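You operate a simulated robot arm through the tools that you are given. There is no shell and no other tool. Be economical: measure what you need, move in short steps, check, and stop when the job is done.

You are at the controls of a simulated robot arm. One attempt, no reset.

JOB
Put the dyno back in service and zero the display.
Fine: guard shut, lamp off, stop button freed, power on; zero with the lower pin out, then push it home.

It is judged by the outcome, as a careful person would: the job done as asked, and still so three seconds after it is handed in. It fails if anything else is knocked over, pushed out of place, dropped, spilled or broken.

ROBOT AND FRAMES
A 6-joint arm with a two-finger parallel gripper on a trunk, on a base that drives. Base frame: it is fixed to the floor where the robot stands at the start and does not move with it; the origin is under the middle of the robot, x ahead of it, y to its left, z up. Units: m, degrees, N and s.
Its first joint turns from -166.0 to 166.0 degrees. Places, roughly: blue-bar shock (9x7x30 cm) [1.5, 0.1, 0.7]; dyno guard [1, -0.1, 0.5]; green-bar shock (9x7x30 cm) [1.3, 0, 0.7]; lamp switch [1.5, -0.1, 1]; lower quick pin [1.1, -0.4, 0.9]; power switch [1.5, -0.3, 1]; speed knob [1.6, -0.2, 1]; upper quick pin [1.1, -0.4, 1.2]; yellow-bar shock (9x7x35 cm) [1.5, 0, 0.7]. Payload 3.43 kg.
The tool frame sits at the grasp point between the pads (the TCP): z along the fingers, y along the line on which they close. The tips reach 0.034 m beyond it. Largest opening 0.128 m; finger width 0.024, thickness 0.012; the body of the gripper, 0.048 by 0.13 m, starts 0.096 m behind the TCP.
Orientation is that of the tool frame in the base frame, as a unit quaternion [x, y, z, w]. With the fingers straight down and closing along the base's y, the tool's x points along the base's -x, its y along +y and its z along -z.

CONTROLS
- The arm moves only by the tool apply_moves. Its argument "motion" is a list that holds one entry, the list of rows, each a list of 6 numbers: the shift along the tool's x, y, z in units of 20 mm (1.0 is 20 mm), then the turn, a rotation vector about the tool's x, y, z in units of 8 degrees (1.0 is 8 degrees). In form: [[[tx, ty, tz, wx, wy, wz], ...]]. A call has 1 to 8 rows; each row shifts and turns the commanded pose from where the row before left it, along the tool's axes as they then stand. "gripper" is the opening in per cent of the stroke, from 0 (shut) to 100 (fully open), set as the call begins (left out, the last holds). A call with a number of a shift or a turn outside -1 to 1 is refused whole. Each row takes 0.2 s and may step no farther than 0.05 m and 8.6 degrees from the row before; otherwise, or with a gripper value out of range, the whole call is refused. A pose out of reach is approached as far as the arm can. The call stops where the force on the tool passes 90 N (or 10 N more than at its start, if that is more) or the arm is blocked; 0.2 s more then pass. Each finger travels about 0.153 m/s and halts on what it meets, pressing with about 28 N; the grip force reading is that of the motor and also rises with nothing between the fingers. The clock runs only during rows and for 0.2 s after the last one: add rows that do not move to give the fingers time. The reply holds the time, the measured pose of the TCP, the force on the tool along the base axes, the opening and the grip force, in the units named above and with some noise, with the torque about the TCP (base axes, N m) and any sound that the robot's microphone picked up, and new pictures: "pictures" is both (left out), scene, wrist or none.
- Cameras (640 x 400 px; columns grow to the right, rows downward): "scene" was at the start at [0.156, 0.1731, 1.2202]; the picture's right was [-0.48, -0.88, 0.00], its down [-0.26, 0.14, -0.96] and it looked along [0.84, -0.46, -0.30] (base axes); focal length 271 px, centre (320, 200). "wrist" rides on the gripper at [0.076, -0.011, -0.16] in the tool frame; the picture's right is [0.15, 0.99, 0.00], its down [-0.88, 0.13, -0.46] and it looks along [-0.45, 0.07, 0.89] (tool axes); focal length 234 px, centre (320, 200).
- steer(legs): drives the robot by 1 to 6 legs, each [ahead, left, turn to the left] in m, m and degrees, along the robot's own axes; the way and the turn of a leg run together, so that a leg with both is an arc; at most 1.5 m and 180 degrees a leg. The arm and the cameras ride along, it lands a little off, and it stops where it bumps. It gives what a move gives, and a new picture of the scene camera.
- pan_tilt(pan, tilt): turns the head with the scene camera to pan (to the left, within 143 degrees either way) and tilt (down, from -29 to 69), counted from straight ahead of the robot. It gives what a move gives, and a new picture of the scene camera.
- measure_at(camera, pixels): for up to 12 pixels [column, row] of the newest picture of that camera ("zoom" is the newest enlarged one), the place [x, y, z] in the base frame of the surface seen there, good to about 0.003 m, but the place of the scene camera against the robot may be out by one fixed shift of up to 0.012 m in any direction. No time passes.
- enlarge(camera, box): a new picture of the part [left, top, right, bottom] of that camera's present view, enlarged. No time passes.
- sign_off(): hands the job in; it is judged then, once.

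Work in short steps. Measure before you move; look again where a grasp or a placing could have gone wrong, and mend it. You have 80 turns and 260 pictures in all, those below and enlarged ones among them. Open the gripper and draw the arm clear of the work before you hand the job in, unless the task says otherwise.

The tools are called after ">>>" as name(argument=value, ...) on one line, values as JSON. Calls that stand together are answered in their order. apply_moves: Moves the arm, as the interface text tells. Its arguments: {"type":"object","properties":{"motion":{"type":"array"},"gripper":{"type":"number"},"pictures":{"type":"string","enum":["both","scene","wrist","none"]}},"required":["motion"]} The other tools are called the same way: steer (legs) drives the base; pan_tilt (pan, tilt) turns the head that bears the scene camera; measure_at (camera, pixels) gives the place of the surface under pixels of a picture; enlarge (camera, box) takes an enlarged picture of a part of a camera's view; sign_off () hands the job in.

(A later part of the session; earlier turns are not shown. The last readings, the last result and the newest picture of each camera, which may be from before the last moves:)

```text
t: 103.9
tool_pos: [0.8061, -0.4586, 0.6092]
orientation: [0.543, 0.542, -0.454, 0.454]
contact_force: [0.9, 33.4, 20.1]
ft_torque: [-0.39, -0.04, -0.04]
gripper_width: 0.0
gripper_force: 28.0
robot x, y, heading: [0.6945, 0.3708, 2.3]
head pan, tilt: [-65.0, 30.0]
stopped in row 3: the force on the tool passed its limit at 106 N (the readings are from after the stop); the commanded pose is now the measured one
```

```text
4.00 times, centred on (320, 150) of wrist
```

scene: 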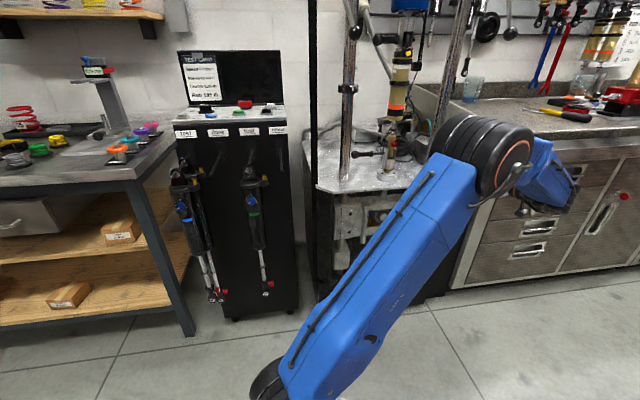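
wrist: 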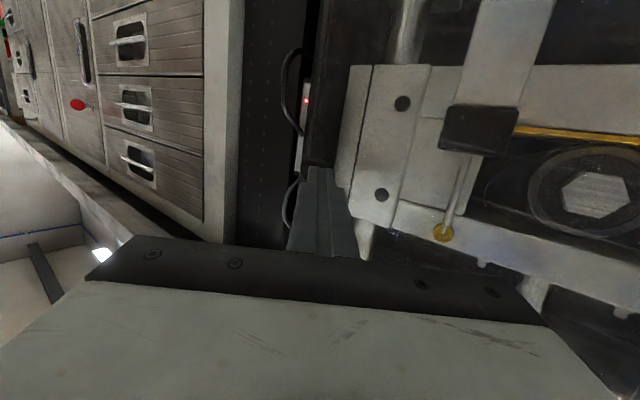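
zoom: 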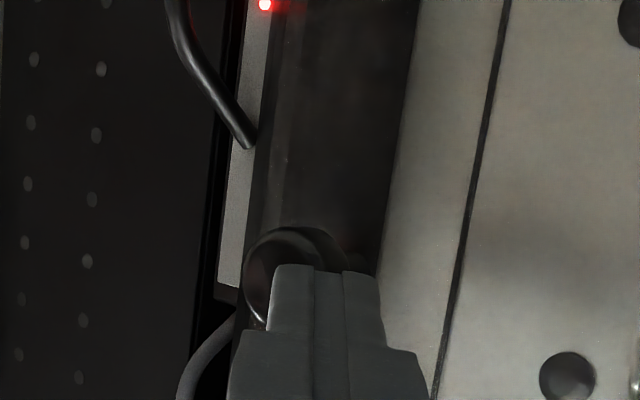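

Immediate firm contact at the knob (106 N, no travel): the guard is fully shut. I back off, raise, and turn the gripper vertical again.

>>> apply_moves(motion=[[[0, 0, -1, 0, 0, 0], [0, 0, -1, 0, 0, 0], [0, 0, -1, 0, 0, 0], [0, 0, -1, 0, 0, 0], [0, 0, -1, 0, 0, 0], [-1, 0, 0, 0, 0, 0], [-1, 0, 0, 0, 0, 0], [-1, 0, 0, 0, 0, 0]]], pictures="none")

>>> apply_moves(motion=[[[-1, 0, 0, 0, 1, 0], [-1, 0, 0, 0, 1, 0], [-1, 0, 0, 0, 1, 0], [-1, 0, 0, 0, 1, 0], [-0.7, 0, -0.7, 0, 1, 0], [-0.5, 0, -0.9, 0, 1, 0], [-0.3, 0, -1, 0, 1, 0], [0, 0, -1, 0, 1, 0]]], pictures="none")

>>> apply_moves(motion=[[[0, 0, -1, 0, 1, 0], [0, 0, -1, 0, 1, 0], [0.7, 0, -1, 0, 0, 0], [0.7, 0, -1, 0, 0, 0], [0.7, 0, -1, 0, 0, 0], [0.7, 0, -1, 0, 0, 0], [0.7, 0, -1, 0, 0, 0]]], pictures="scene")

```text
t: 105.7
tool_pos: [0.8064, -0.3721, 0.6841]
orientation: [0.543, 0.542, -0.453, 0.453]
contact_force: [-0.5, 0.0, 0.8]
ft_torque: [0.02, 0.0, -0.01]
gripper_width: 0.0001
gripper_force: 27.7
robot x, y, heading: [0.6954, 0.3656, 2.2]
head pan, tilt: [-65.0, 30.0]
```

```text
t: 107.5
tool_pos: [0.8118, -0.3722, 0.8204]
orientation: [0.686, 0.702, -0.126, 0.145]
contact_force: [0.1, -0.3, -0.1]
ft_torque: [0.02, 0.01, 0.0]
gripper_width: 0.0001
gripper_force: 28.0
out of reach, approached as far as the arm can: row 4, 5
robot x, y, heading: [0.6978, 0.3744, 2.2]
head pan, tilt: [-65.0, 30.0]
```

```text
t: 109.1
tool_pos: [0.807, -0.2795, 0.9491]
orientation: [0.696, 0.716, -0.029, 0.046]
contact_force: [-0.6, 0.0, -0.3]
ft_torque: [0.01, 0.02, 0.02]
gripper_width: 0.0
gripper_force: 28.0
robot x, y, heading: [0.6977, 0.3736, 2.0]
head pan, tilt: [-65.0, 30.0]
```

scene: 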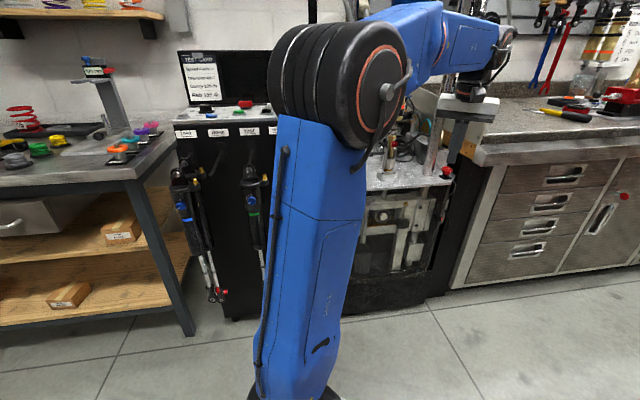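

Almost vertical; I correct the last 6° while rising to z≈1.11, then drive back to the console spot.

>>> apply_moves(motion=[[[0.3, 0, -1, 0.18, 0.76, 0], [0.35, 0, -1, 0, 0, 0], [0.35, 0, -1, 0, 0, 0], [0.35, 0, -1, 0, 0, 0], [0.35, 0, -1, 0, 0, 0], [0.35, 0, -1, 0, 0, 0], [0.35, 0, -1, 0, 0, 0], [0.35, 0, -1, 0, 0, 0]]], pictures="none")

>>> enlarge(camera="scene", box=[416, 160, 464, 190])

>>> steer(legs=[[0, 0, 58], [-0.035, -0.28, 0]])

>>> pan_tilt(pan=-100, tilt=25)

```text
t: 110.9
tool_pos: [0.8052, -0.2242, 1.1095]
orientation: [0.698, 0.716, -0.002, -0.001]
contact_force: [0.2, 1.0, 1.0]
ft_torque: [-0.02, 0.0, 0.01]
gripper_width: 0.0001
gripper_force: 28.0
robot x, y, heading: [0.6974, 0.372, 2.0]
head pan, tilt: [-65.0, 30.0]
```

```text
13.33 times, centred on (440, 175) of scene
```

zoom: 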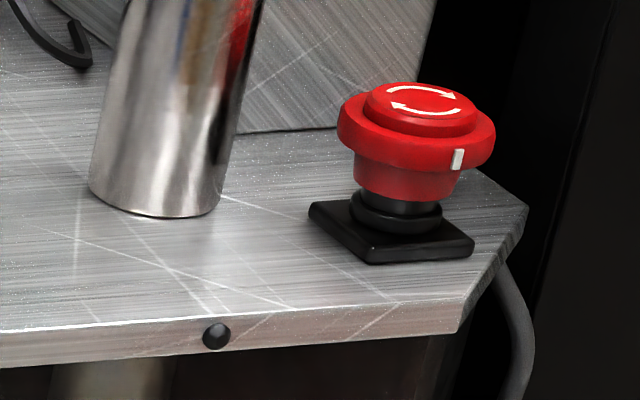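

```text
t: 115.5
tool_pos: [1.4841, -0.018, 1.1071]
orientation: [0.263, 0.965, -0.002, 0.0]
contact_force: [-0.8, 0.4, 0.7]
ft_torque: [0.01, -0.04, 0.02]
gripper_width: 0.0
gripper_force: 27.5
robot x, y, heading: [0.9248, 0.1979, 60.2]
head pan, tilt: [-65.0, 30.0]
```

scene: 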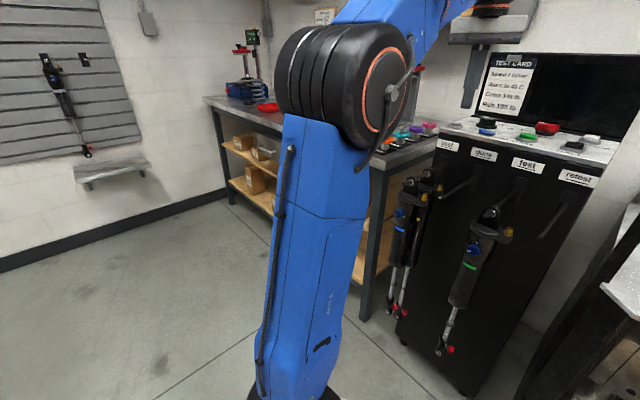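

```text
t: 116.5
tool_pos: [1.4845, -0.0197, 1.1076]
orientation: [0.263, 0.965, -0.002, 0.002]
contact_force: [-0.5, -0.3, -0.3]
ft_torque: [-0.03, -0.01, -0.03]
gripper_width: 0.0002
gripper_force: 27.5
robot x, y, heading: [0.922, 0.2012, 60.4]
head pan, tilt: [-100.0, 25.0]
```

scene: 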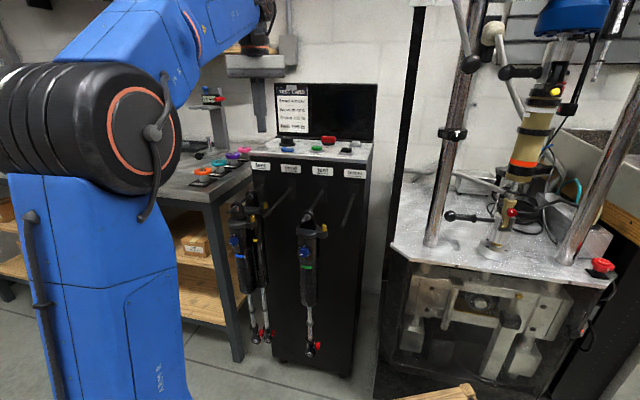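

The stop shows its raised neck now. I enlarge the console: the power selector in particular.

>>> enlarge(camera="scene", box=[300, 128, 364, 168])

>>> enlarge(camera="scene", box=[256, 80, 384, 160])

>>> measure_at(camera="scene", pixels=[[324, 137], [330, 137], [328, 143], [322, 140], [335, 140], [320, 150]])

```text
10.00 times, centred on (332, 148) of scene
```

zoom: 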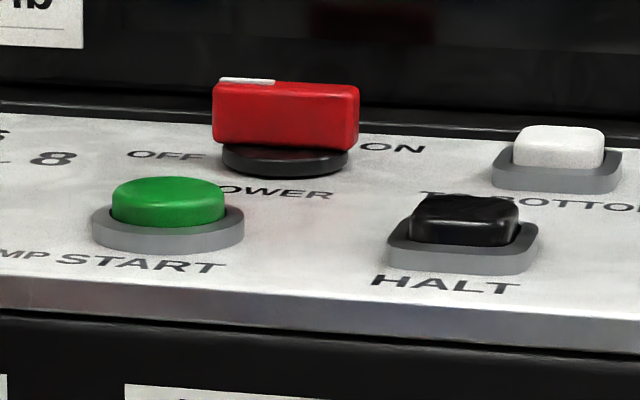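

```text
5.00 times, centred on (320, 120) of scene
```

zoom: 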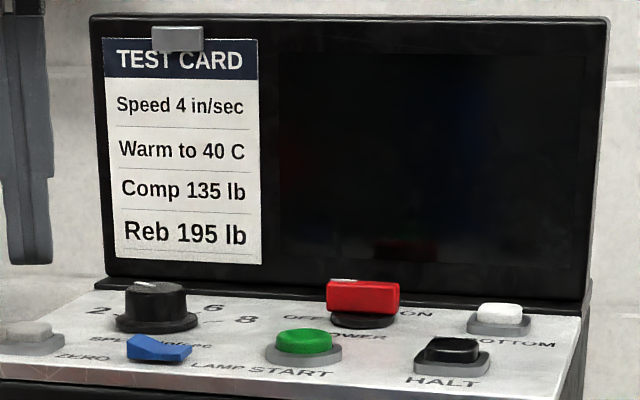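

```text
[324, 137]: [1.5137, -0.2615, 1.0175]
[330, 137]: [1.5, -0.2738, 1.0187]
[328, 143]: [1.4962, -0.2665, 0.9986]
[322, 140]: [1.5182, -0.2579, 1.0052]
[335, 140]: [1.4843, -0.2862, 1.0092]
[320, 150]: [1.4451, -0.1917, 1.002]
```

I measure the label positions (OFF, ON, POWER) against the selector's base to learn the turn needed.

>>> measure_at(camera="scene", pixels=[[314, 143.5], [319, 143.5], [337.5, 142.7], [341.5, 142.7], [323, 144], [328.5, 145], [334, 144], [327, 147], [345, 110], [300, 142], [330, 132]])

>>> apply_moves(motion=[[[0, 0, 0, 0, 0, 1], [0, 0, 0, 0, 0, 1], [0, 0, 0, 0, 0, 0.85], [-1, -1, -0.5, 0, 0, 0], [-1, -1, -0.5, 0, 0, 0], [-1, -1, 0, 0, 0, 0], [-1, -1, 0, 0, 0, 0], [-1, -1, 0, 0, 0, 0]]], pictures="both")

```text
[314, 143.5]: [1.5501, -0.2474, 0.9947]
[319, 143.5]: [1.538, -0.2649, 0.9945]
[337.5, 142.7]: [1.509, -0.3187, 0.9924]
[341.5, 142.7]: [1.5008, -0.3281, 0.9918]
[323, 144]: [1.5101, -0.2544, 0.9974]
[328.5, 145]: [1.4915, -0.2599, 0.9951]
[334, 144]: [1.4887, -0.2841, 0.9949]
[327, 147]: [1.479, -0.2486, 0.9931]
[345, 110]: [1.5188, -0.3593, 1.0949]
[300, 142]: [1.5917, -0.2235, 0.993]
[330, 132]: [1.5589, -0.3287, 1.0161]
```

```text
t: 118.3
tool_pos: [1.4644, -0.1573, 1.124]
orientation: [0.448, 0.894, -0.004, 0.003]
contact_force: [-1.0, 0.1, 0.6]
ft_torque: [-0.03, -0.04, 0.01]
gripper_width: 0.0
gripper_force: 28.1
out of reach, approached as far as the arm can: row 8
robot x, y, heading: [0.9278, 0.202, 60.2]
head pan, tilt: [-100.0, 25.0]
```

scene: 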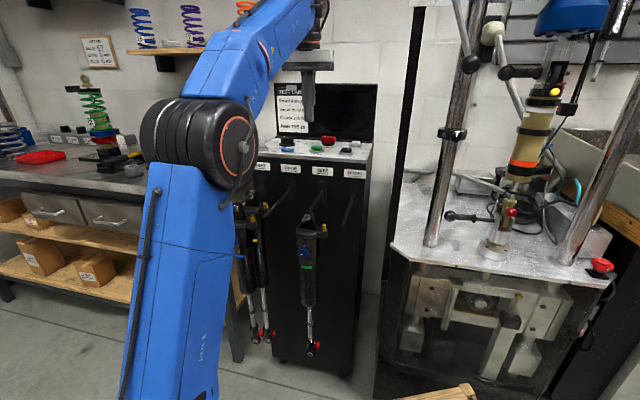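
wrist: 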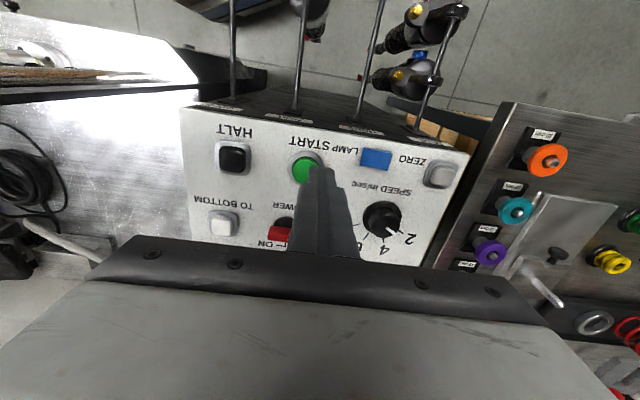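

ON lies to the right-rear of the selector, OFF to its left. I enlarge the wrist view around (270,235).

>>> enlarge(camera="wrist", box=[200, 180, 420, 260])

>>> apply_moves(motion=[[[0, 1, 0, 0, 0, 0], [0, 1, 0, 0, 0, 0], [-0.5, 1, 0, 0, 0, 0], [-0.6, 0.5, 0, 0, 0, 0], [-0.6, 0, 0, 0, 0, 0]]], pictures="wrist")

>>> enlarge(camera="wrist", box=[140, 150, 340, 260])

```text
2.91 times, centred on (310, 220) of wrist
```

zoom: 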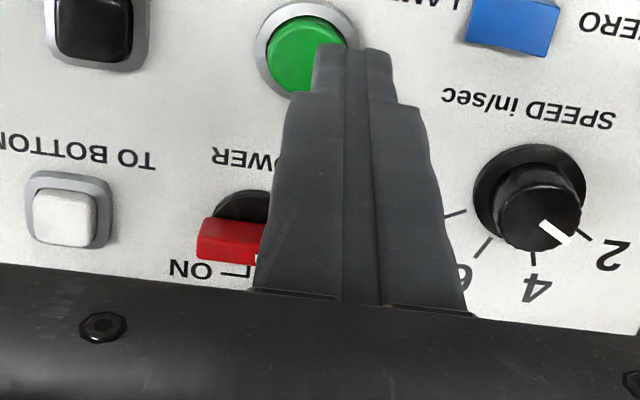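

```text
t: 119.5
tool_pos: [1.5371, -0.1382, 1.1129]
orientation: [0.448, 0.894, -0.003, 0.004]
contact_force: [0.3, 0.1, 0.3]
ft_torque: [-0.03, 0.0, 0.0]
gripper_width: 0.0
gripper_force: 27.8
out of reach, approached as far as the arm can: row 4, 5
robot x, y, heading: [0.924, 0.2055, 59.9]
head pan, tilt: [-100.0, 25.0]
```

wrist: 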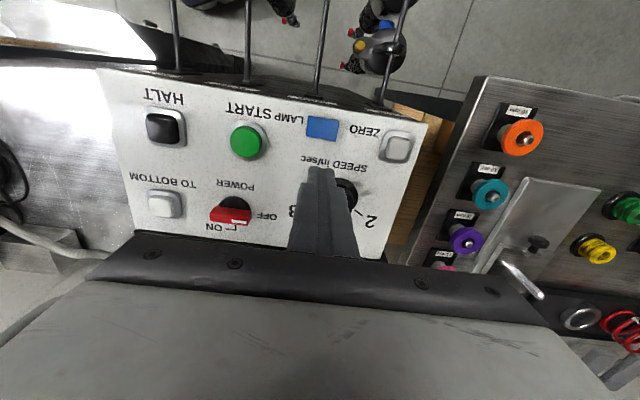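

```text
3.20 times, centred on (240, 205) of wrist
```

zoom: 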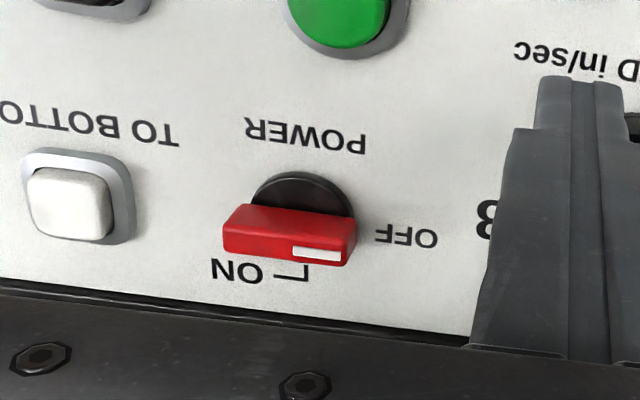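

From above it is plain: a line from directly behind the knob leads to ON. So the mark must go a quarter turn clockwise, from left to rear. I measure bar ends, disc and tick.

>>> measure_at(camera="wrist", pixels=[[250, 219], [211, 216], [230, 214], [235, 199], [236, 229], [250, 211], [212, 207], [231, 208], [247, 224], [160, 204], [245, 142], [225, 240]])

>>> measure_at(camera="scene", pixels=[[350, 100], [345, 125], [355, 90], [350, 136], [345, 138]])

```text
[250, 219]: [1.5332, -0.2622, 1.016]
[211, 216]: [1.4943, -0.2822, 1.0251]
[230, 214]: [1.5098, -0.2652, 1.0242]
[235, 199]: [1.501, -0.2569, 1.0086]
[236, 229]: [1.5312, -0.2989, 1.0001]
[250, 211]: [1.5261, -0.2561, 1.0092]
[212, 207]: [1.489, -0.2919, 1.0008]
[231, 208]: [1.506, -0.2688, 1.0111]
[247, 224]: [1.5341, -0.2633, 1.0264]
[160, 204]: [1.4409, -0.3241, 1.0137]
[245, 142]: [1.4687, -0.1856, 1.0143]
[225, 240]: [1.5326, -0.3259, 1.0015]
```

```text
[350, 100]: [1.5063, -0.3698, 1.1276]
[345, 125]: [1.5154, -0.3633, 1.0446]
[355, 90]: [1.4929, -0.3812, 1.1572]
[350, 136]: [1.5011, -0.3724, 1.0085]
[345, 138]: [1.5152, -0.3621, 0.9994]
```

The screen stands 8 cm behind the knob, so I can grip the bar front-to-back and turn it 90°. I step the base 7 cm nearer for reach, and turn the gripper 90° counter-clockwise first.

>>> apply_moves(motion=[[[1, 0, 0, 0, 0, 0], [1, 0, 0, 0, 0, 0], [1, 0, 0, 0, 0, 0]]], pictures="none")

>>> steer(legs=[[-0.011, -0.071, 0]])

>>> apply_moves(motion=[[[0, 0, 0, 0, 0, -1], [0, 0, 0, 0, 0, -1], [0, 0, 0, 0, 0, -1], [0, 0, 0, 0, 0, -1], [0, 0, 0, 0, 0, -1], [0, 0, 0, 0, 0, -1], [0, 0, 0, 0, 0, -1], [0, 0, 0, 0, 0, -1]]], gripper=40, pictures="none")

>>> apply_moves(motion=[[[0, 0, 0, 0, 0, -1], [0, 0, 0, 0, 0, -1], [0, 0, 0, 0, 0, -1], [0, 0, 0, 0, 0, -0.25]]], pictures="both")

```text
t: 120.3
tool_pos: [1.5015, -0.0908, 1.1108]
orientation: [0.448, 0.894, -0.002, 0.001]
contact_force: [-0.5, -0.4, 0.1]
ft_torque: [0.04, -0.02, -0.02]
gripper_width: 0.0
gripper_force: 28.5
robot x, y, heading: [0.9207, 0.2007, 60.2]
head pan, tilt: [-100.0, 25.0]
```

```text
t: 121.3
tool_pos: [1.5576, -0.136, 1.1135]
orientation: [0.448, 0.894, -0.002, 0.001]
contact_force: [-0.4, -0.4, 0.5]
ft_torque: [0.05, -0.02, 0.02]
gripper_width: 0.0003
gripper_force: 28.2
robot x, y, heading: [0.9797, 0.1556, 60.0]
head pan, tilt: [-100.0, 25.0]
```

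scene: 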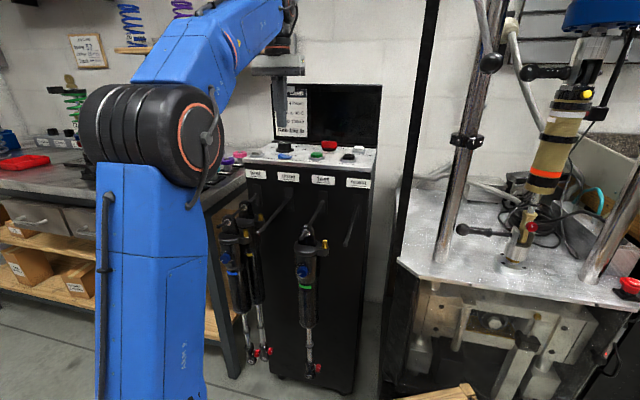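

```text
t: 123.1
tool_pos: [1.5588, -0.1355, 1.1122]
orientation: [-0.093, 0.996, -0.002, 0.0]
contact_force: [-0.4, 0.0, 0.5]
ft_torque: [0.01, 0.02, 0.01]
gripper_width: 0.0514
gripper_force: 0.1
robot x, y, heading: [0.9823, 0.1539, 60.1]
head pan, tilt: [-100.0, 25.0]
```

```text
t: 124.1
tool_pos: [1.558, -0.1356, 1.1127]
orientation: [-0.315, 0.949, -0.002, 0.0]
contact_force: [-0.6, 0.2, 0.2]
ft_torque: [-0.02, 0.03, 0.01]
gripper_width: 0.0514
gripper_force: 0.1
robot x, y, heading: [0.9745, 0.1582, 60.2]
head pan, tilt: [-100.0, 25.0]
```

scene: 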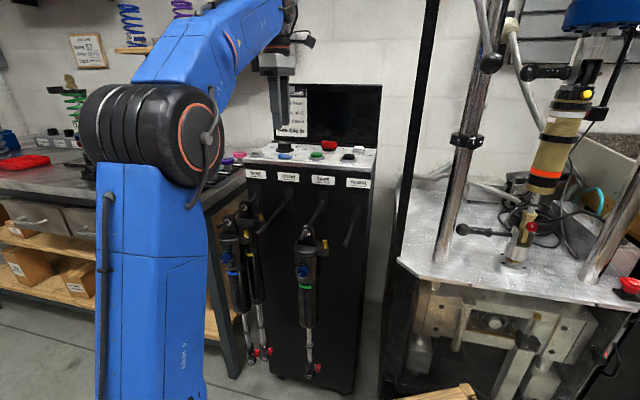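
wrist: 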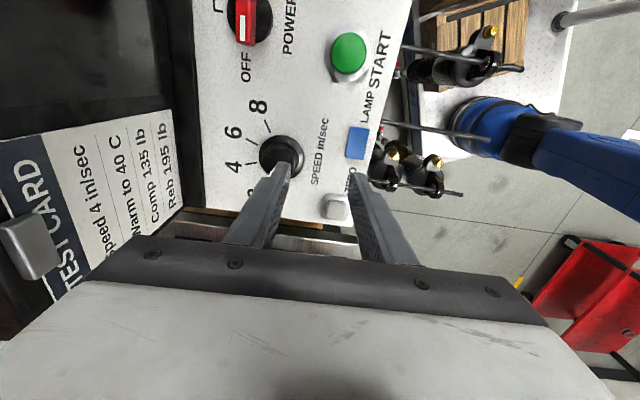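

A clear view: the bar at wrist (245,18). I move over it, measuring first.

>>> measure_at(camera="wrist", pixels=[[241, 5], [241, 40], [252, 20], [236, 20], [264, 25]])

>>> apply_moves(motion=[[[1, -0.69, 0, 0, 0, 0], [1, -0.69, 0, 0, 0, 0], [1, -0.69, 0, 0, 0, 0], [1, -0.69, 0, 0, 0, 0], [1, -0.69, 0, 0, 0, 0], [0.9, -0.6, 0.5, 0, 0, 0]]], pictures="both")

>>> enlarge(camera="wrist", box=[220, 120, 420, 245])

```text
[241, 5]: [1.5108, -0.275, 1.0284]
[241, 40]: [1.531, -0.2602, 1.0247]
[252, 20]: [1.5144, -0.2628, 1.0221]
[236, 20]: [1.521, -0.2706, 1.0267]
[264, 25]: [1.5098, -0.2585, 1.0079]
```

```text
t: 125.5
tool_pos: [1.5108, -0.2688, 1.0966]
orientation: [-0.315, 0.949, -0.002, 0.0]
contact_force: [-0.1, 0.8, 0.2]
ft_torque: [-0.02, -0.05, 0.02]
gripper_width: 0.0511
gripper_force: 0.0
out of reach, approached as far as the arm can: row 5
robot x, y, heading: [0.978, 0.1551, 60.2]
head pan, tilt: [-100.0, 25.0]
```

scene: 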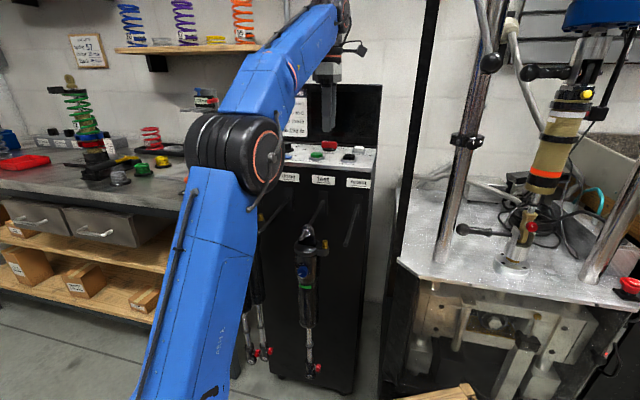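
wrist: 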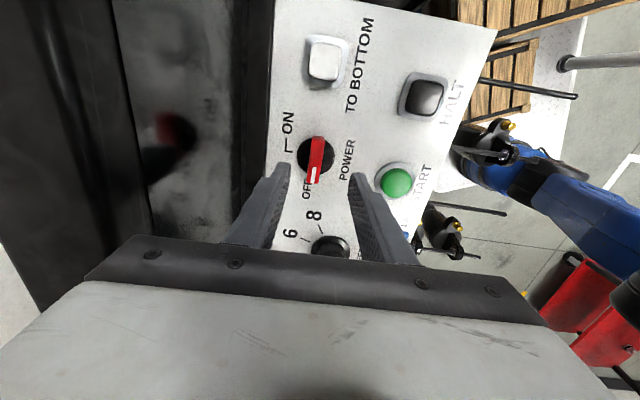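

```text
3.20 times, centred on (320, 182) of wrist
```

zoom: 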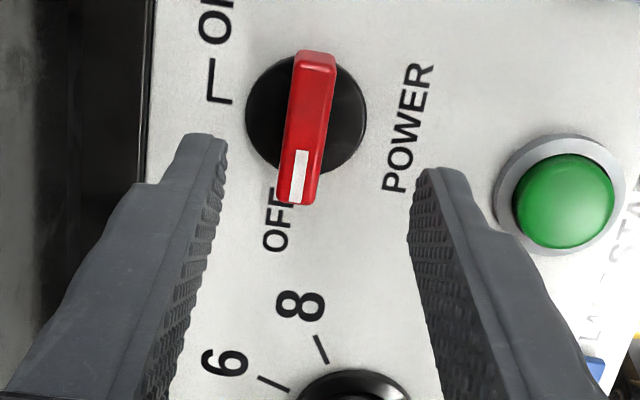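

The bar lies between the fingers in this view, a little ahead. I measure its centre and edges.

>>> measure_at(camera="zoom", pixels=[[315, 60], [295, 195], [308, 125], [297, 125], [325, 125], [258, 115], [357, 115], [305, 170]])

```text
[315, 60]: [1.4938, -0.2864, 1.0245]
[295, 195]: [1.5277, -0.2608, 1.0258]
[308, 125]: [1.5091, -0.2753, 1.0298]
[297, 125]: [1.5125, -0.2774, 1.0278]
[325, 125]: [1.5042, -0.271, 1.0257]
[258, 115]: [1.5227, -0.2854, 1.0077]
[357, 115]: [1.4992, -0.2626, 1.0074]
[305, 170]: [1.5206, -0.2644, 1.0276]
```

Knob centre (1.511,-0.274). I centre, narrow the gripper to 30 % and descend around the bar.

>>> apply_moves(motion=[[[0.15, -0.2, 0.5, 0, 0, 0], [0, 0, 0.7, 0, 0, 0], [0, 0, 0.7, 0, 0, 0]]], gripper=30, pictures="both")

>>> enlarge(camera="wrist", box=[220, 120, 420, 245])

>>> enlarge(camera="scene", box=[288, 110, 368, 160])

```text
t: 126.3
tool_pos: [1.5088, -0.2735, 1.0577]
orientation: [-0.314, 0.949, -0.002, 0.001]
contact_force: [-0.5, 0.6, 0.6]
ft_torque: [0.0, -0.01, -0.03]
gripper_width: 0.0384
gripper_force: 0.1
robot x, y, heading: [0.9807, 0.155, 60.1]
head pan, tilt: [-100.0, 25.0]
```

scene: 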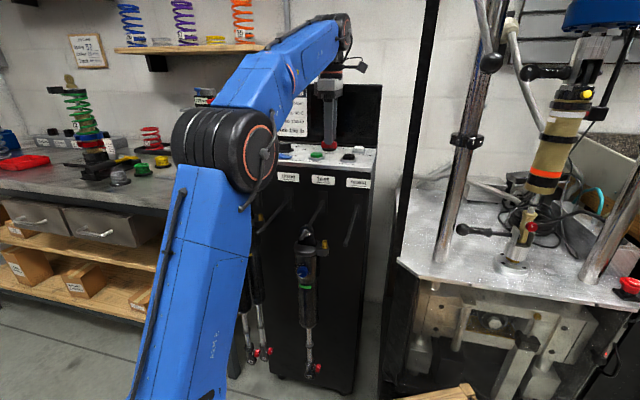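
wrist: 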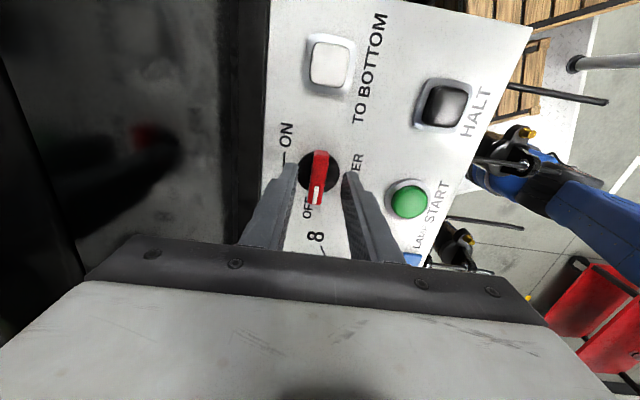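

```text
3.20 times, centred on (320, 182) of wrist
```

zoom: 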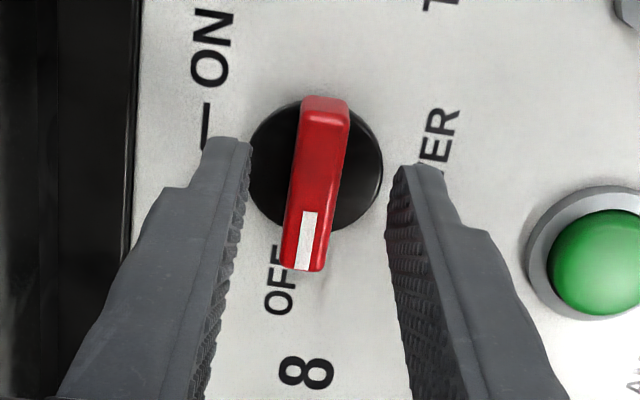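

```text
8.00 times, centred on (328, 135) of scene
```

zoom: 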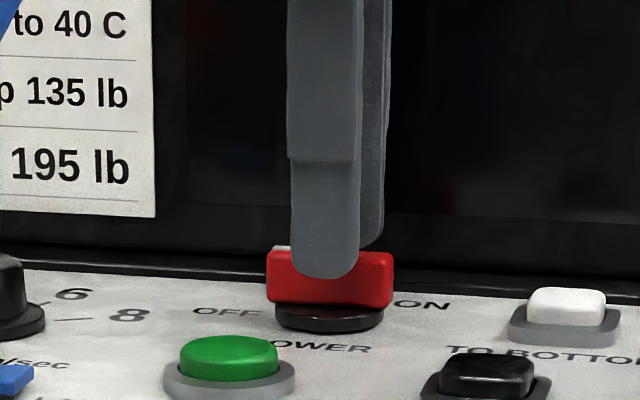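

Aligned over the bar. I go 12 mm lower and close on it.

>>> apply_moves(motion=[[[-0.1, 0, 0.6, 0, 0, 0]]], pictures="none")

>>> apply_moves(motion=[[[0, 0, 0, 0, 0, 0], [0, 0, 0, 0, 0, 0]]], gripper=0, pictures="wrist")

```text
t: 126.7
tool_pos: [1.5107, -0.2722, 1.0465]
orientation: [-0.314, 0.949, -0.002, 0.0]
contact_force: [-0.4, 0.0, 0.3]
ft_torque: [-0.03, -0.01, -0.02]
gripper_width: 0.0384
gripper_force: 0.0
robot x, y, heading: [0.9824, 0.1578, 60.1]
head pan, tilt: [-100.0, 25.0]
```

```text
t: 127.3
tool_pos: [1.5112, -0.2727, 1.0455]
orientation: [-0.315, 0.949, -0.002, 0.0]
contact_force: [17.5, -20.9, 13.2]
ft_torque: [-0.09, -0.13, -1.0]
gripper_width: 0.0135
gripper_force: 45.5
robot x, y, heading: [0.9777, 0.1537, 60.2]
head pan, tilt: [-100.0, 25.0]
```

wrist: 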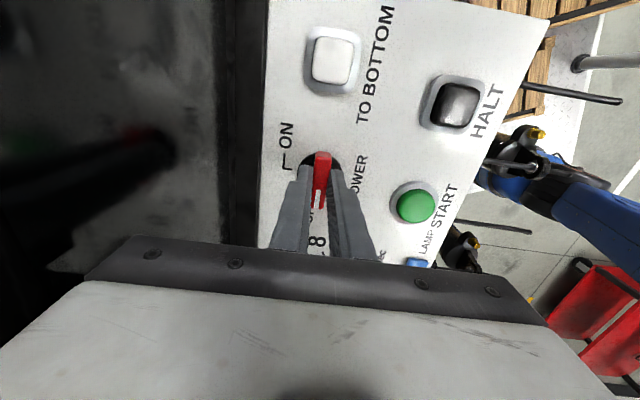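

Gripped (13.5 mm). I turn clockwise 90°, first easing 2 mm rearward.

>>> apply_moves(motion=[[[0, -0.1, 0, 0, 0, 0.6], [0, 0, 0, 0, 0, 1], [0, 0, 0, 0, 0, 1], [0, 0, 0, 0, 0, 1], [0, 0, 0, 0, 0, 1], [0, 0, 0, 0, 0, 1], [0, 0, 0, 0, 0, 1]]], pictures="both")

```text
t: 128.9
tool_pos: [1.5114, -0.2726, 1.0457]
orientation: [0.141, 0.99, -0.001, 0.0]
contact_force: [-18.7, 23.5, -14.0]
ft_torque: [0.84, 0.56, 0.03]
gripper_width: 0.0133
gripper_force: 45.5
robot x, y, heading: [0.9783, 0.154, 60.3]
head pan, tilt: [-100.0, 25.0]
```

scene: 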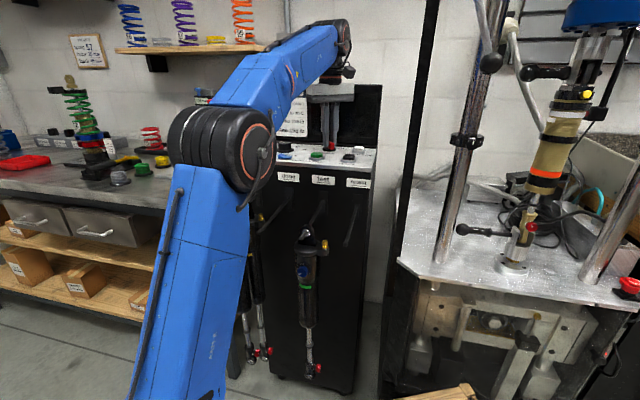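
wrist: 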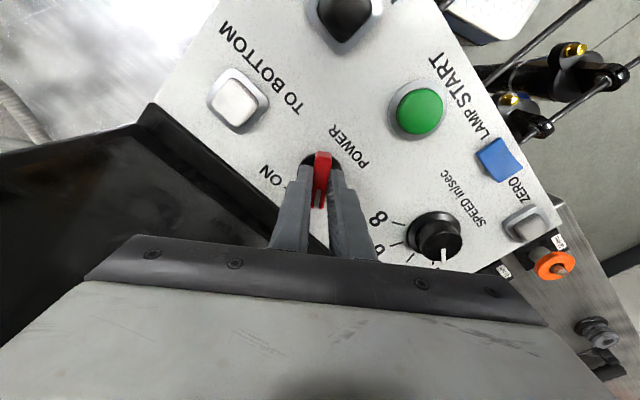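

It turns (52° so far). I finish the quarter turn.

>>> apply_moves(motion=[[[0.04, 0.03, 0, 0, 0, 1], [0, 0, 0, 0, 0, 1], [0, 0, 0, 0, 0, 1], [0, 0, 0, 0, 0, 1], [0, 0, 0, 0, 0, 0.7]]], pictures="both")

>>> enlarge(camera="scene", box=[256, 80, 384, 160])

```text
t: 130.1
tool_pos: [1.5125, -0.2722, 1.0473]
orientation: [0.453, 0.892, -0.001, 0.001]
contact_force: [-12.3, 27.7, -16.6]
ft_torque: [0.51, -0.04, 0.01]
gripper_width: 0.0134
gripper_force: 45.4
robot x, y, heading: [0.9792, 0.1555, 60.3]
head pan, tilt: [-100.0, 25.0]
```

scene: 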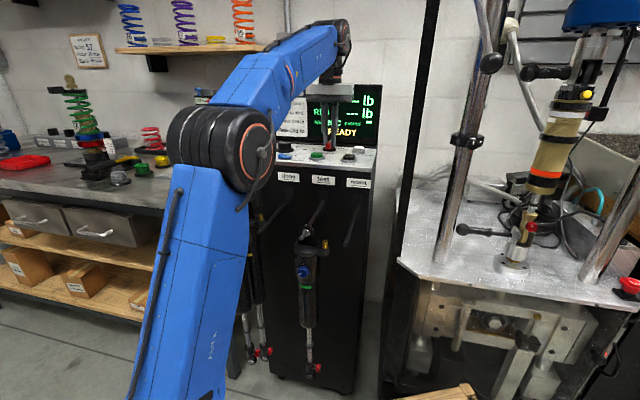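
wrist: 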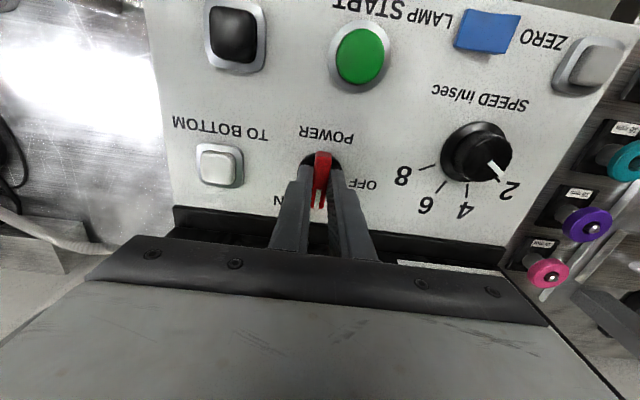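

```text
5.00 times, centred on (320, 120) of scene
```

zoom: 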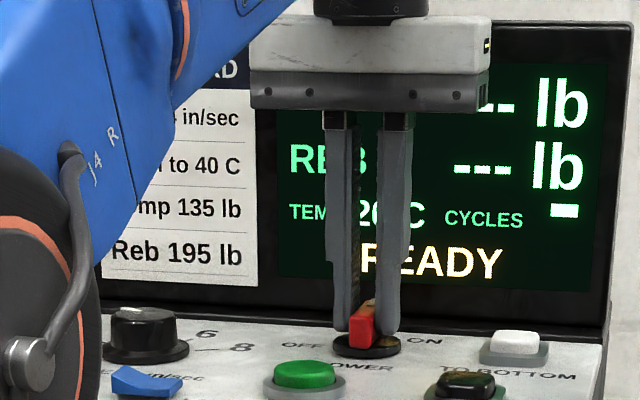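

The display is lit: READY, TEMP, CYCLES, and "---" for the forces. I open, rise, and look at the whole display.

>>> apply_moves(motion=[[[0, 0, 0, 0, 0, 0], [0, 0, -1, 0, 0, 0], [0, 0, -1, 0, 0, 0], [0.6, 1, -0.8, 0, 0, 0], [0.65, 1, 0, 0, 0, 0], [0.65, 1, 0, 0, 0, 0], [0.65, 1, 0, 0, 0, 0], [0.65, 1, 0, 0, 0, 0]]], gripper=35, pictures="none")

>>> apply_moves(motion=[[[0.65, 1, 0, 0, 0, 0], [0.65, 1, 0, 0, 0, 0], [0.65, 1, 0, 0, 0, 0], [0.65, 1, 0, 0, 0, 0]]], gripper=0, pictures="both")

>>> enlarge(camera="scene", box=[240, 80, 384, 170])

>>> measure_at(camera="wrist", pixels=[[325, 160], [310, 165], [300, 160], [340, 165]])

```text
t: 131.9
tool_pos: [1.5543, -0.1634, 1.1015]
orientation: [0.452, 0.892, -0.001, 0.0]
contact_force: [0.2, 0.9, 0.1]
ft_torque: [0.01, 0.02, -0.01]
gripper_width: 0.045
gripper_force: 0.0
robot x, y, heading: [0.9766, 0.156, 60.1]
head pan, tilt: [-100.0, 25.0]
```

```text
t: 132.9
tool_pos: [1.588, -0.0728, 1.1019]
orientation: [0.451, 0.892, -0.003, 0.001]
contact_force: [0.4, -0.1, -0.2]
ft_torque: [0.03, 0.0, -0.02]
gripper_width: 0.0
gripper_force: 28.0
robot x, y, heading: [0.982, 0.1553, 60.6]
head pan, tilt: [-100.0, 25.0]
```

scene: 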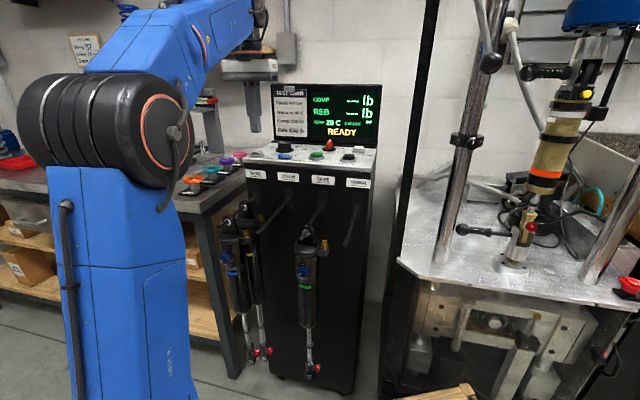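
wrist: 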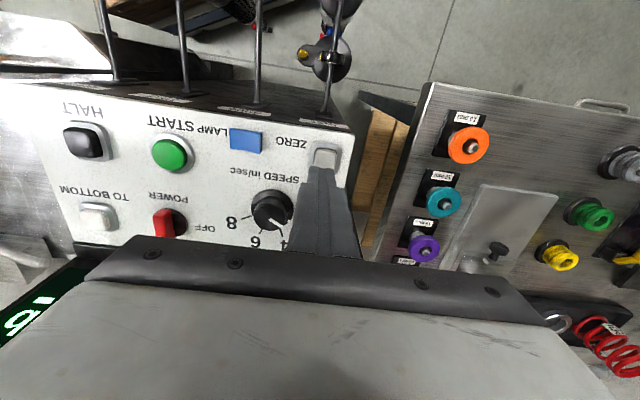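

```text
4.44 times, centred on (312, 125) of scene
```

zoom: 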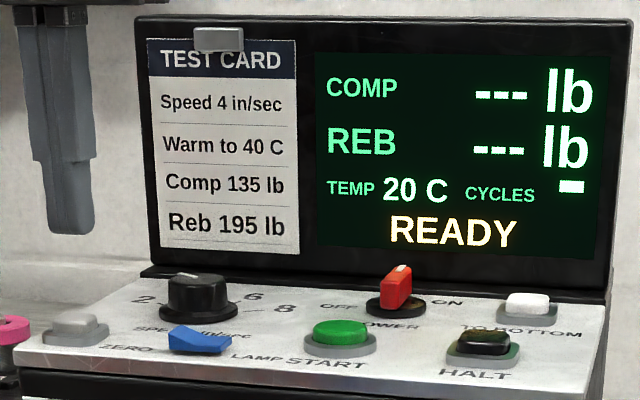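

```text
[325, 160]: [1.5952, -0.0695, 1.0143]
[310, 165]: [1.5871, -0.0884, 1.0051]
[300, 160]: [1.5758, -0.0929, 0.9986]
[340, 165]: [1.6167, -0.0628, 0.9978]
```

ZERO lies right below the fingertips. I press it gently.

>>> apply_moves(motion=[[[-0.09, 0.12, 0.8, 0, 0, 0], [0, 0, 0.8, 0, 0, 0], [0, 0, 0.7, 0, 0, 0], [0, 0, 0.3, 0, 0, 0], [0, 0, 0.2, 0, 0, 0], [0, 0, 0.2, 0, 0, 0], [0, 0, 0, 0, 0, 0]]], pictures="scene")

>>> enlarge(camera="scene", box=[240, 80, 384, 170])

```text
t: 134.5
tool_pos: [1.5914, -0.0719, 1.043]
orientation: [0.452, 0.892, -0.003, 0.003]
contact_force: [14.1, -2.4, 32.5]
ft_torque: [-0.05, -0.6, -0.02]
gripper_width: 0.0
gripper_force: 28.6
robot x, y, heading: [0.9794, 0.1574, 60.3]
head pan, tilt: [-100.0, 25.0]
heard: click
```

scene: 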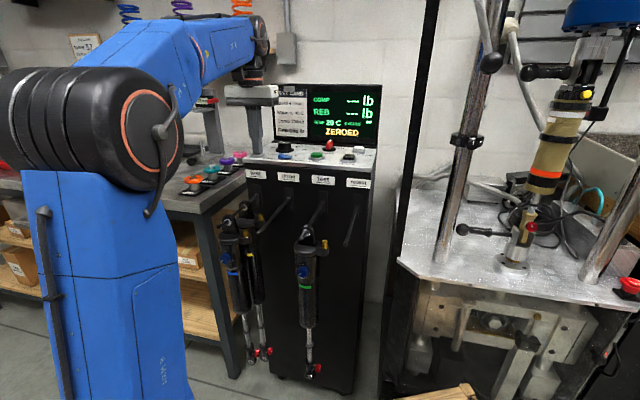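

```text
4.44 times, centred on (312, 125) of scene
```

zoom: 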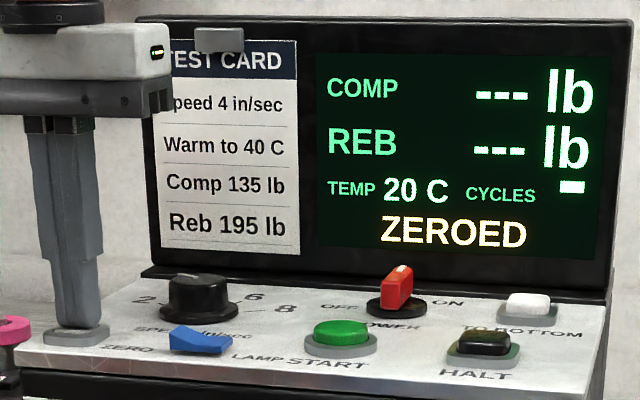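

The display reads ZEROED. I rise, and before the pin I look once more for the lamp, to verify it is off.

>>> apply_moves(motion=[[[0, 0, -1, 0, 0, 0], [0, 0, -1, 0, 0, 0], [0, 0, -1, 0, 0, 0], [0.6, 0, 0, 0, 0, 0], [0.6, 0, 0, 0, 0, 0]]], pictures="none")

>>> pan_tilt(pan=-125, tilt=5)

>>> enlarge(camera="scene", box=[160, 60, 480, 260])

>>> pan_tilt(pan=-125, tilt=-28)

```text
t: 135.7
tool_pos: [1.5774, -0.054, 1.1008]
orientation: [0.452, 0.892, -0.001, 0.002]
contact_force: [-0.6, 0.6, -0.5]
ft_torque: [0.01, 0.02, 0.0]
gripper_width: 0.0
gripper_force: 28.1
robot x, y, heading: [0.9824, 0.1559, 60.3]
head pan, tilt: [-100.0, 25.0]
```

```text
t: 136.6
tool_pos: [1.5773, -0.0543, 1.1006]
orientation: [0.452, 0.892, -0.002, 0.001]
contact_force: [1.2, 0.0, -0.8]
ft_torque: [0.01, 0.04, -0.01]
gripper_width: 0.0
gripper_force: 28.3
robot x, y, heading: [0.9837, 0.1543, 60.1]
head pan, tilt: [-125.0, 5.0]
```

scene: 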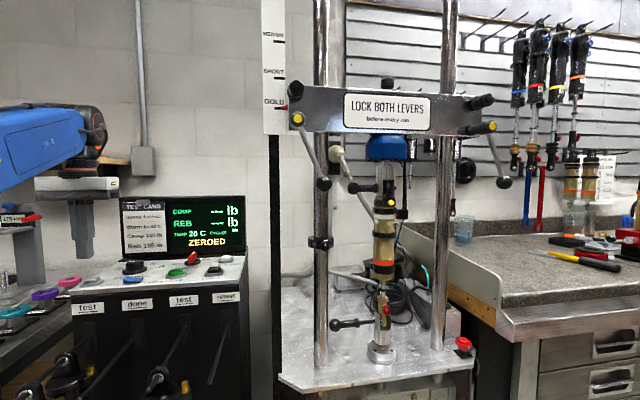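

```text
2.00 times, centred on (320, 160) of scene
```

zoom: 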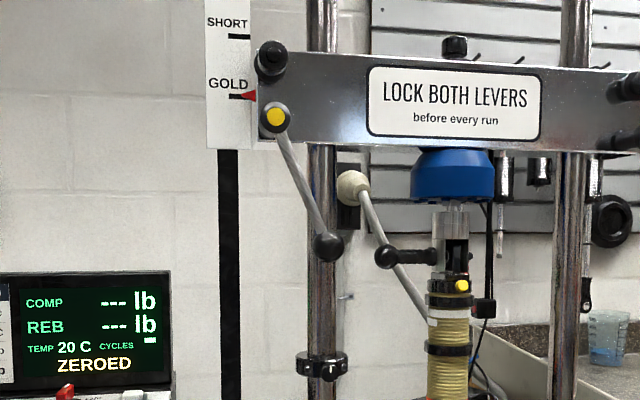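

```text
t: 137.6
tool_pos: [1.577, -0.0537, 1.1017]
orientation: [0.452, 0.892, -0.002, 0.001]
contact_force: [-0.1, 0.0, -0.7]
ft_torque: [0.0, 0.02, -0.01]
gripper_width: 0.0
gripper_force: 27.8
robot x, y, heading: [0.9808, 0.1543, 60.1]
head pan, tilt: [-125.0, -28.0]
```

scene: 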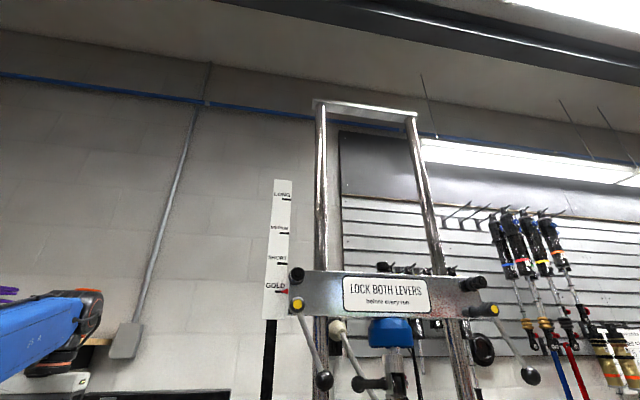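

No lamp fixture stands out. To be certain which way is off, I briefly flip the rocker back and compare the view: first a reference picture with the present state.

>>> pan_tilt(pan=-112, tilt=14)

>>> apply_moves(motion=[[[-0.19, -0.99, 0, 0, 0, 0], [-0.19, -0.99, 0, 0, 0, 0], [-0.19, -0.99, 0.3, 0, 0, 0], [-0.19, -0.99, 0.8, 0, 0, 0], [0, 0, 0.8, 0, 0, 0], [0, 0, 0.5, 0, 0, 0], [0, 0, 0.3, 0, 0, 0], [0, 0, 0.15, 0, 0, 0]]], pictures="scene")

>>> enlarge(camera="scene", box=[230, 150, 326, 210])

```text
t: 138.7
tool_pos: [1.5759, -0.0545, 1.1016]
orientation: [0.452, 0.892, -0.001, 0.001]
contact_force: [0.1, -0.3, -0.1]
ft_torque: [0.0, 0.0, -0.01]
gripper_width: 0.0
gripper_force: 28.0
robot x, y, heading: [0.9801, 0.1567, 60.1]
head pan, tilt: [-112.0, 14.0]
```

scene: 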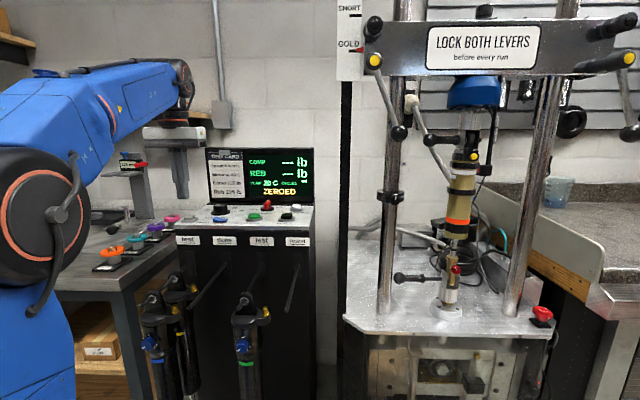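

```text
t: 140.5
tool_pos: [1.5223, -0.1135, 1.046]
orientation: [0.452, 0.892, -0.002, 0.002]
contact_force: [3.0, -2.1, 8.8]
ft_torque: [-0.02, -0.04, 0.04]
gripper_width: 0.0
gripper_force: 28.4
robot x, y, heading: [0.9844, 0.1584, 60.1]
head pan, tilt: [-112.0, 14.0]
heard: click
```

scene: 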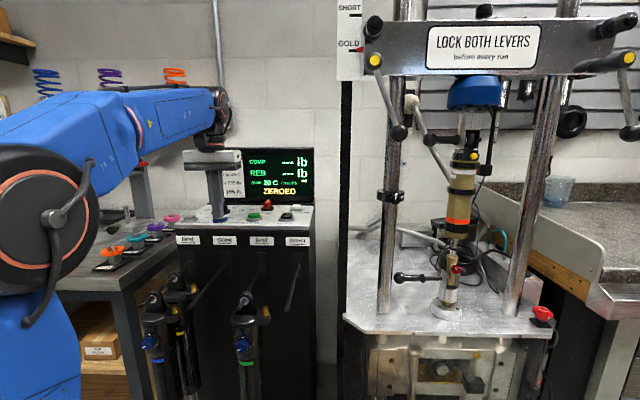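

```text
6.67 times, centred on (278, 180) of scene
```

zoom: 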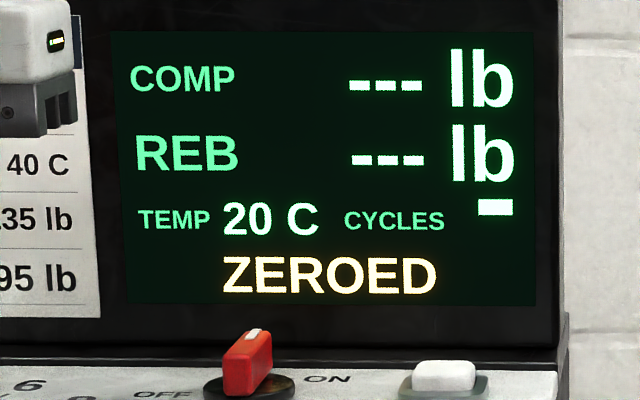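

The rocker clicked back. I compare the strip light over the bench in this state with the earlier view (pan -125, tilt -28).

>>> pan_tilt(pan=-125, tilt=-28)

>>> pan_tilt(pan=-125, tilt=5)

>>> enlarge(camera="scene", box=[160, 60, 480, 260])

```text
t: 141.6
tool_pos: [1.5218, -0.1124, 1.0435]
orientation: [0.451, 0.892, -0.002, 0.002]
contact_force: [5.4, -3.4, 18.5]
ft_torque: [-0.06, 0.0, -0.02]
gripper_width: 0.0002
gripper_force: 28.2
robot x, y, heading: [0.982, 0.1554, 60.4]
head pan, tilt: [-125.0, -28.0]
```

scene: 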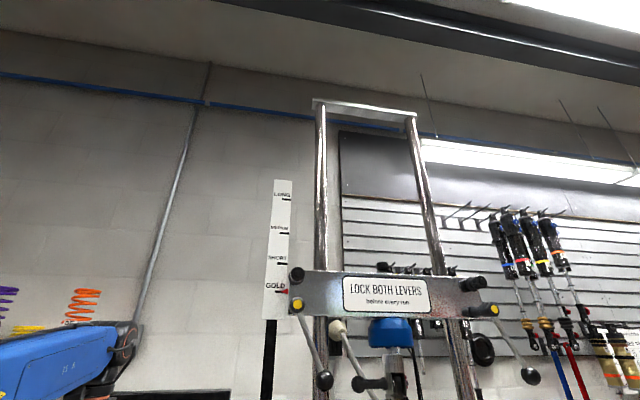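

```text
t: 142.5
tool_pos: [1.5216, -0.1127, 1.0458]
orientation: [0.453, 0.892, -0.002, 0.002]
contact_force: [7.6, -5.0, 24.0]
ft_torque: [-0.04, -0.02, 0.02]
gripper_width: 0.0
gripper_force: 28.0
robot x, y, heading: [0.9794, 0.1533, 60.1]
head pan, tilt: [-125.0, 5.0]
```

scene: 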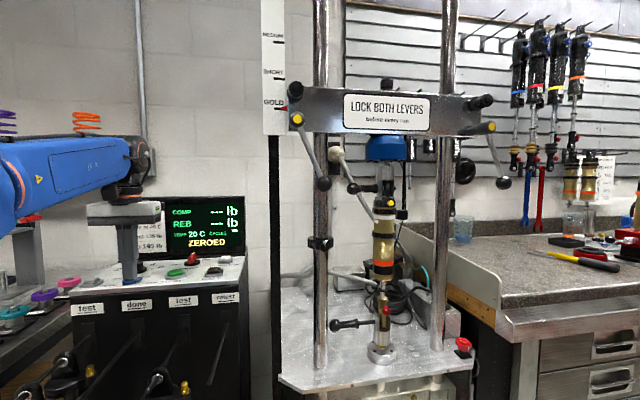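

```text
2.00 times, centred on (320, 160) of scene
```

zoom: 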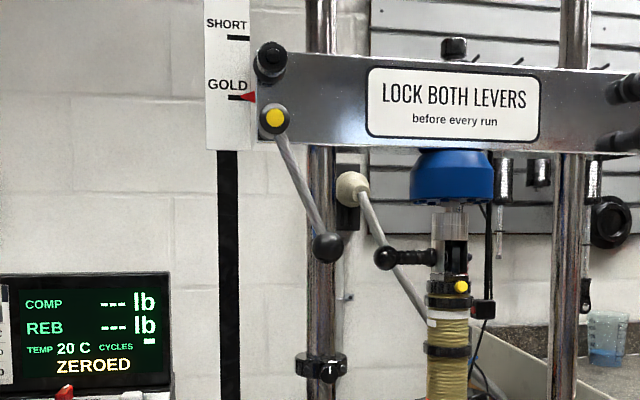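

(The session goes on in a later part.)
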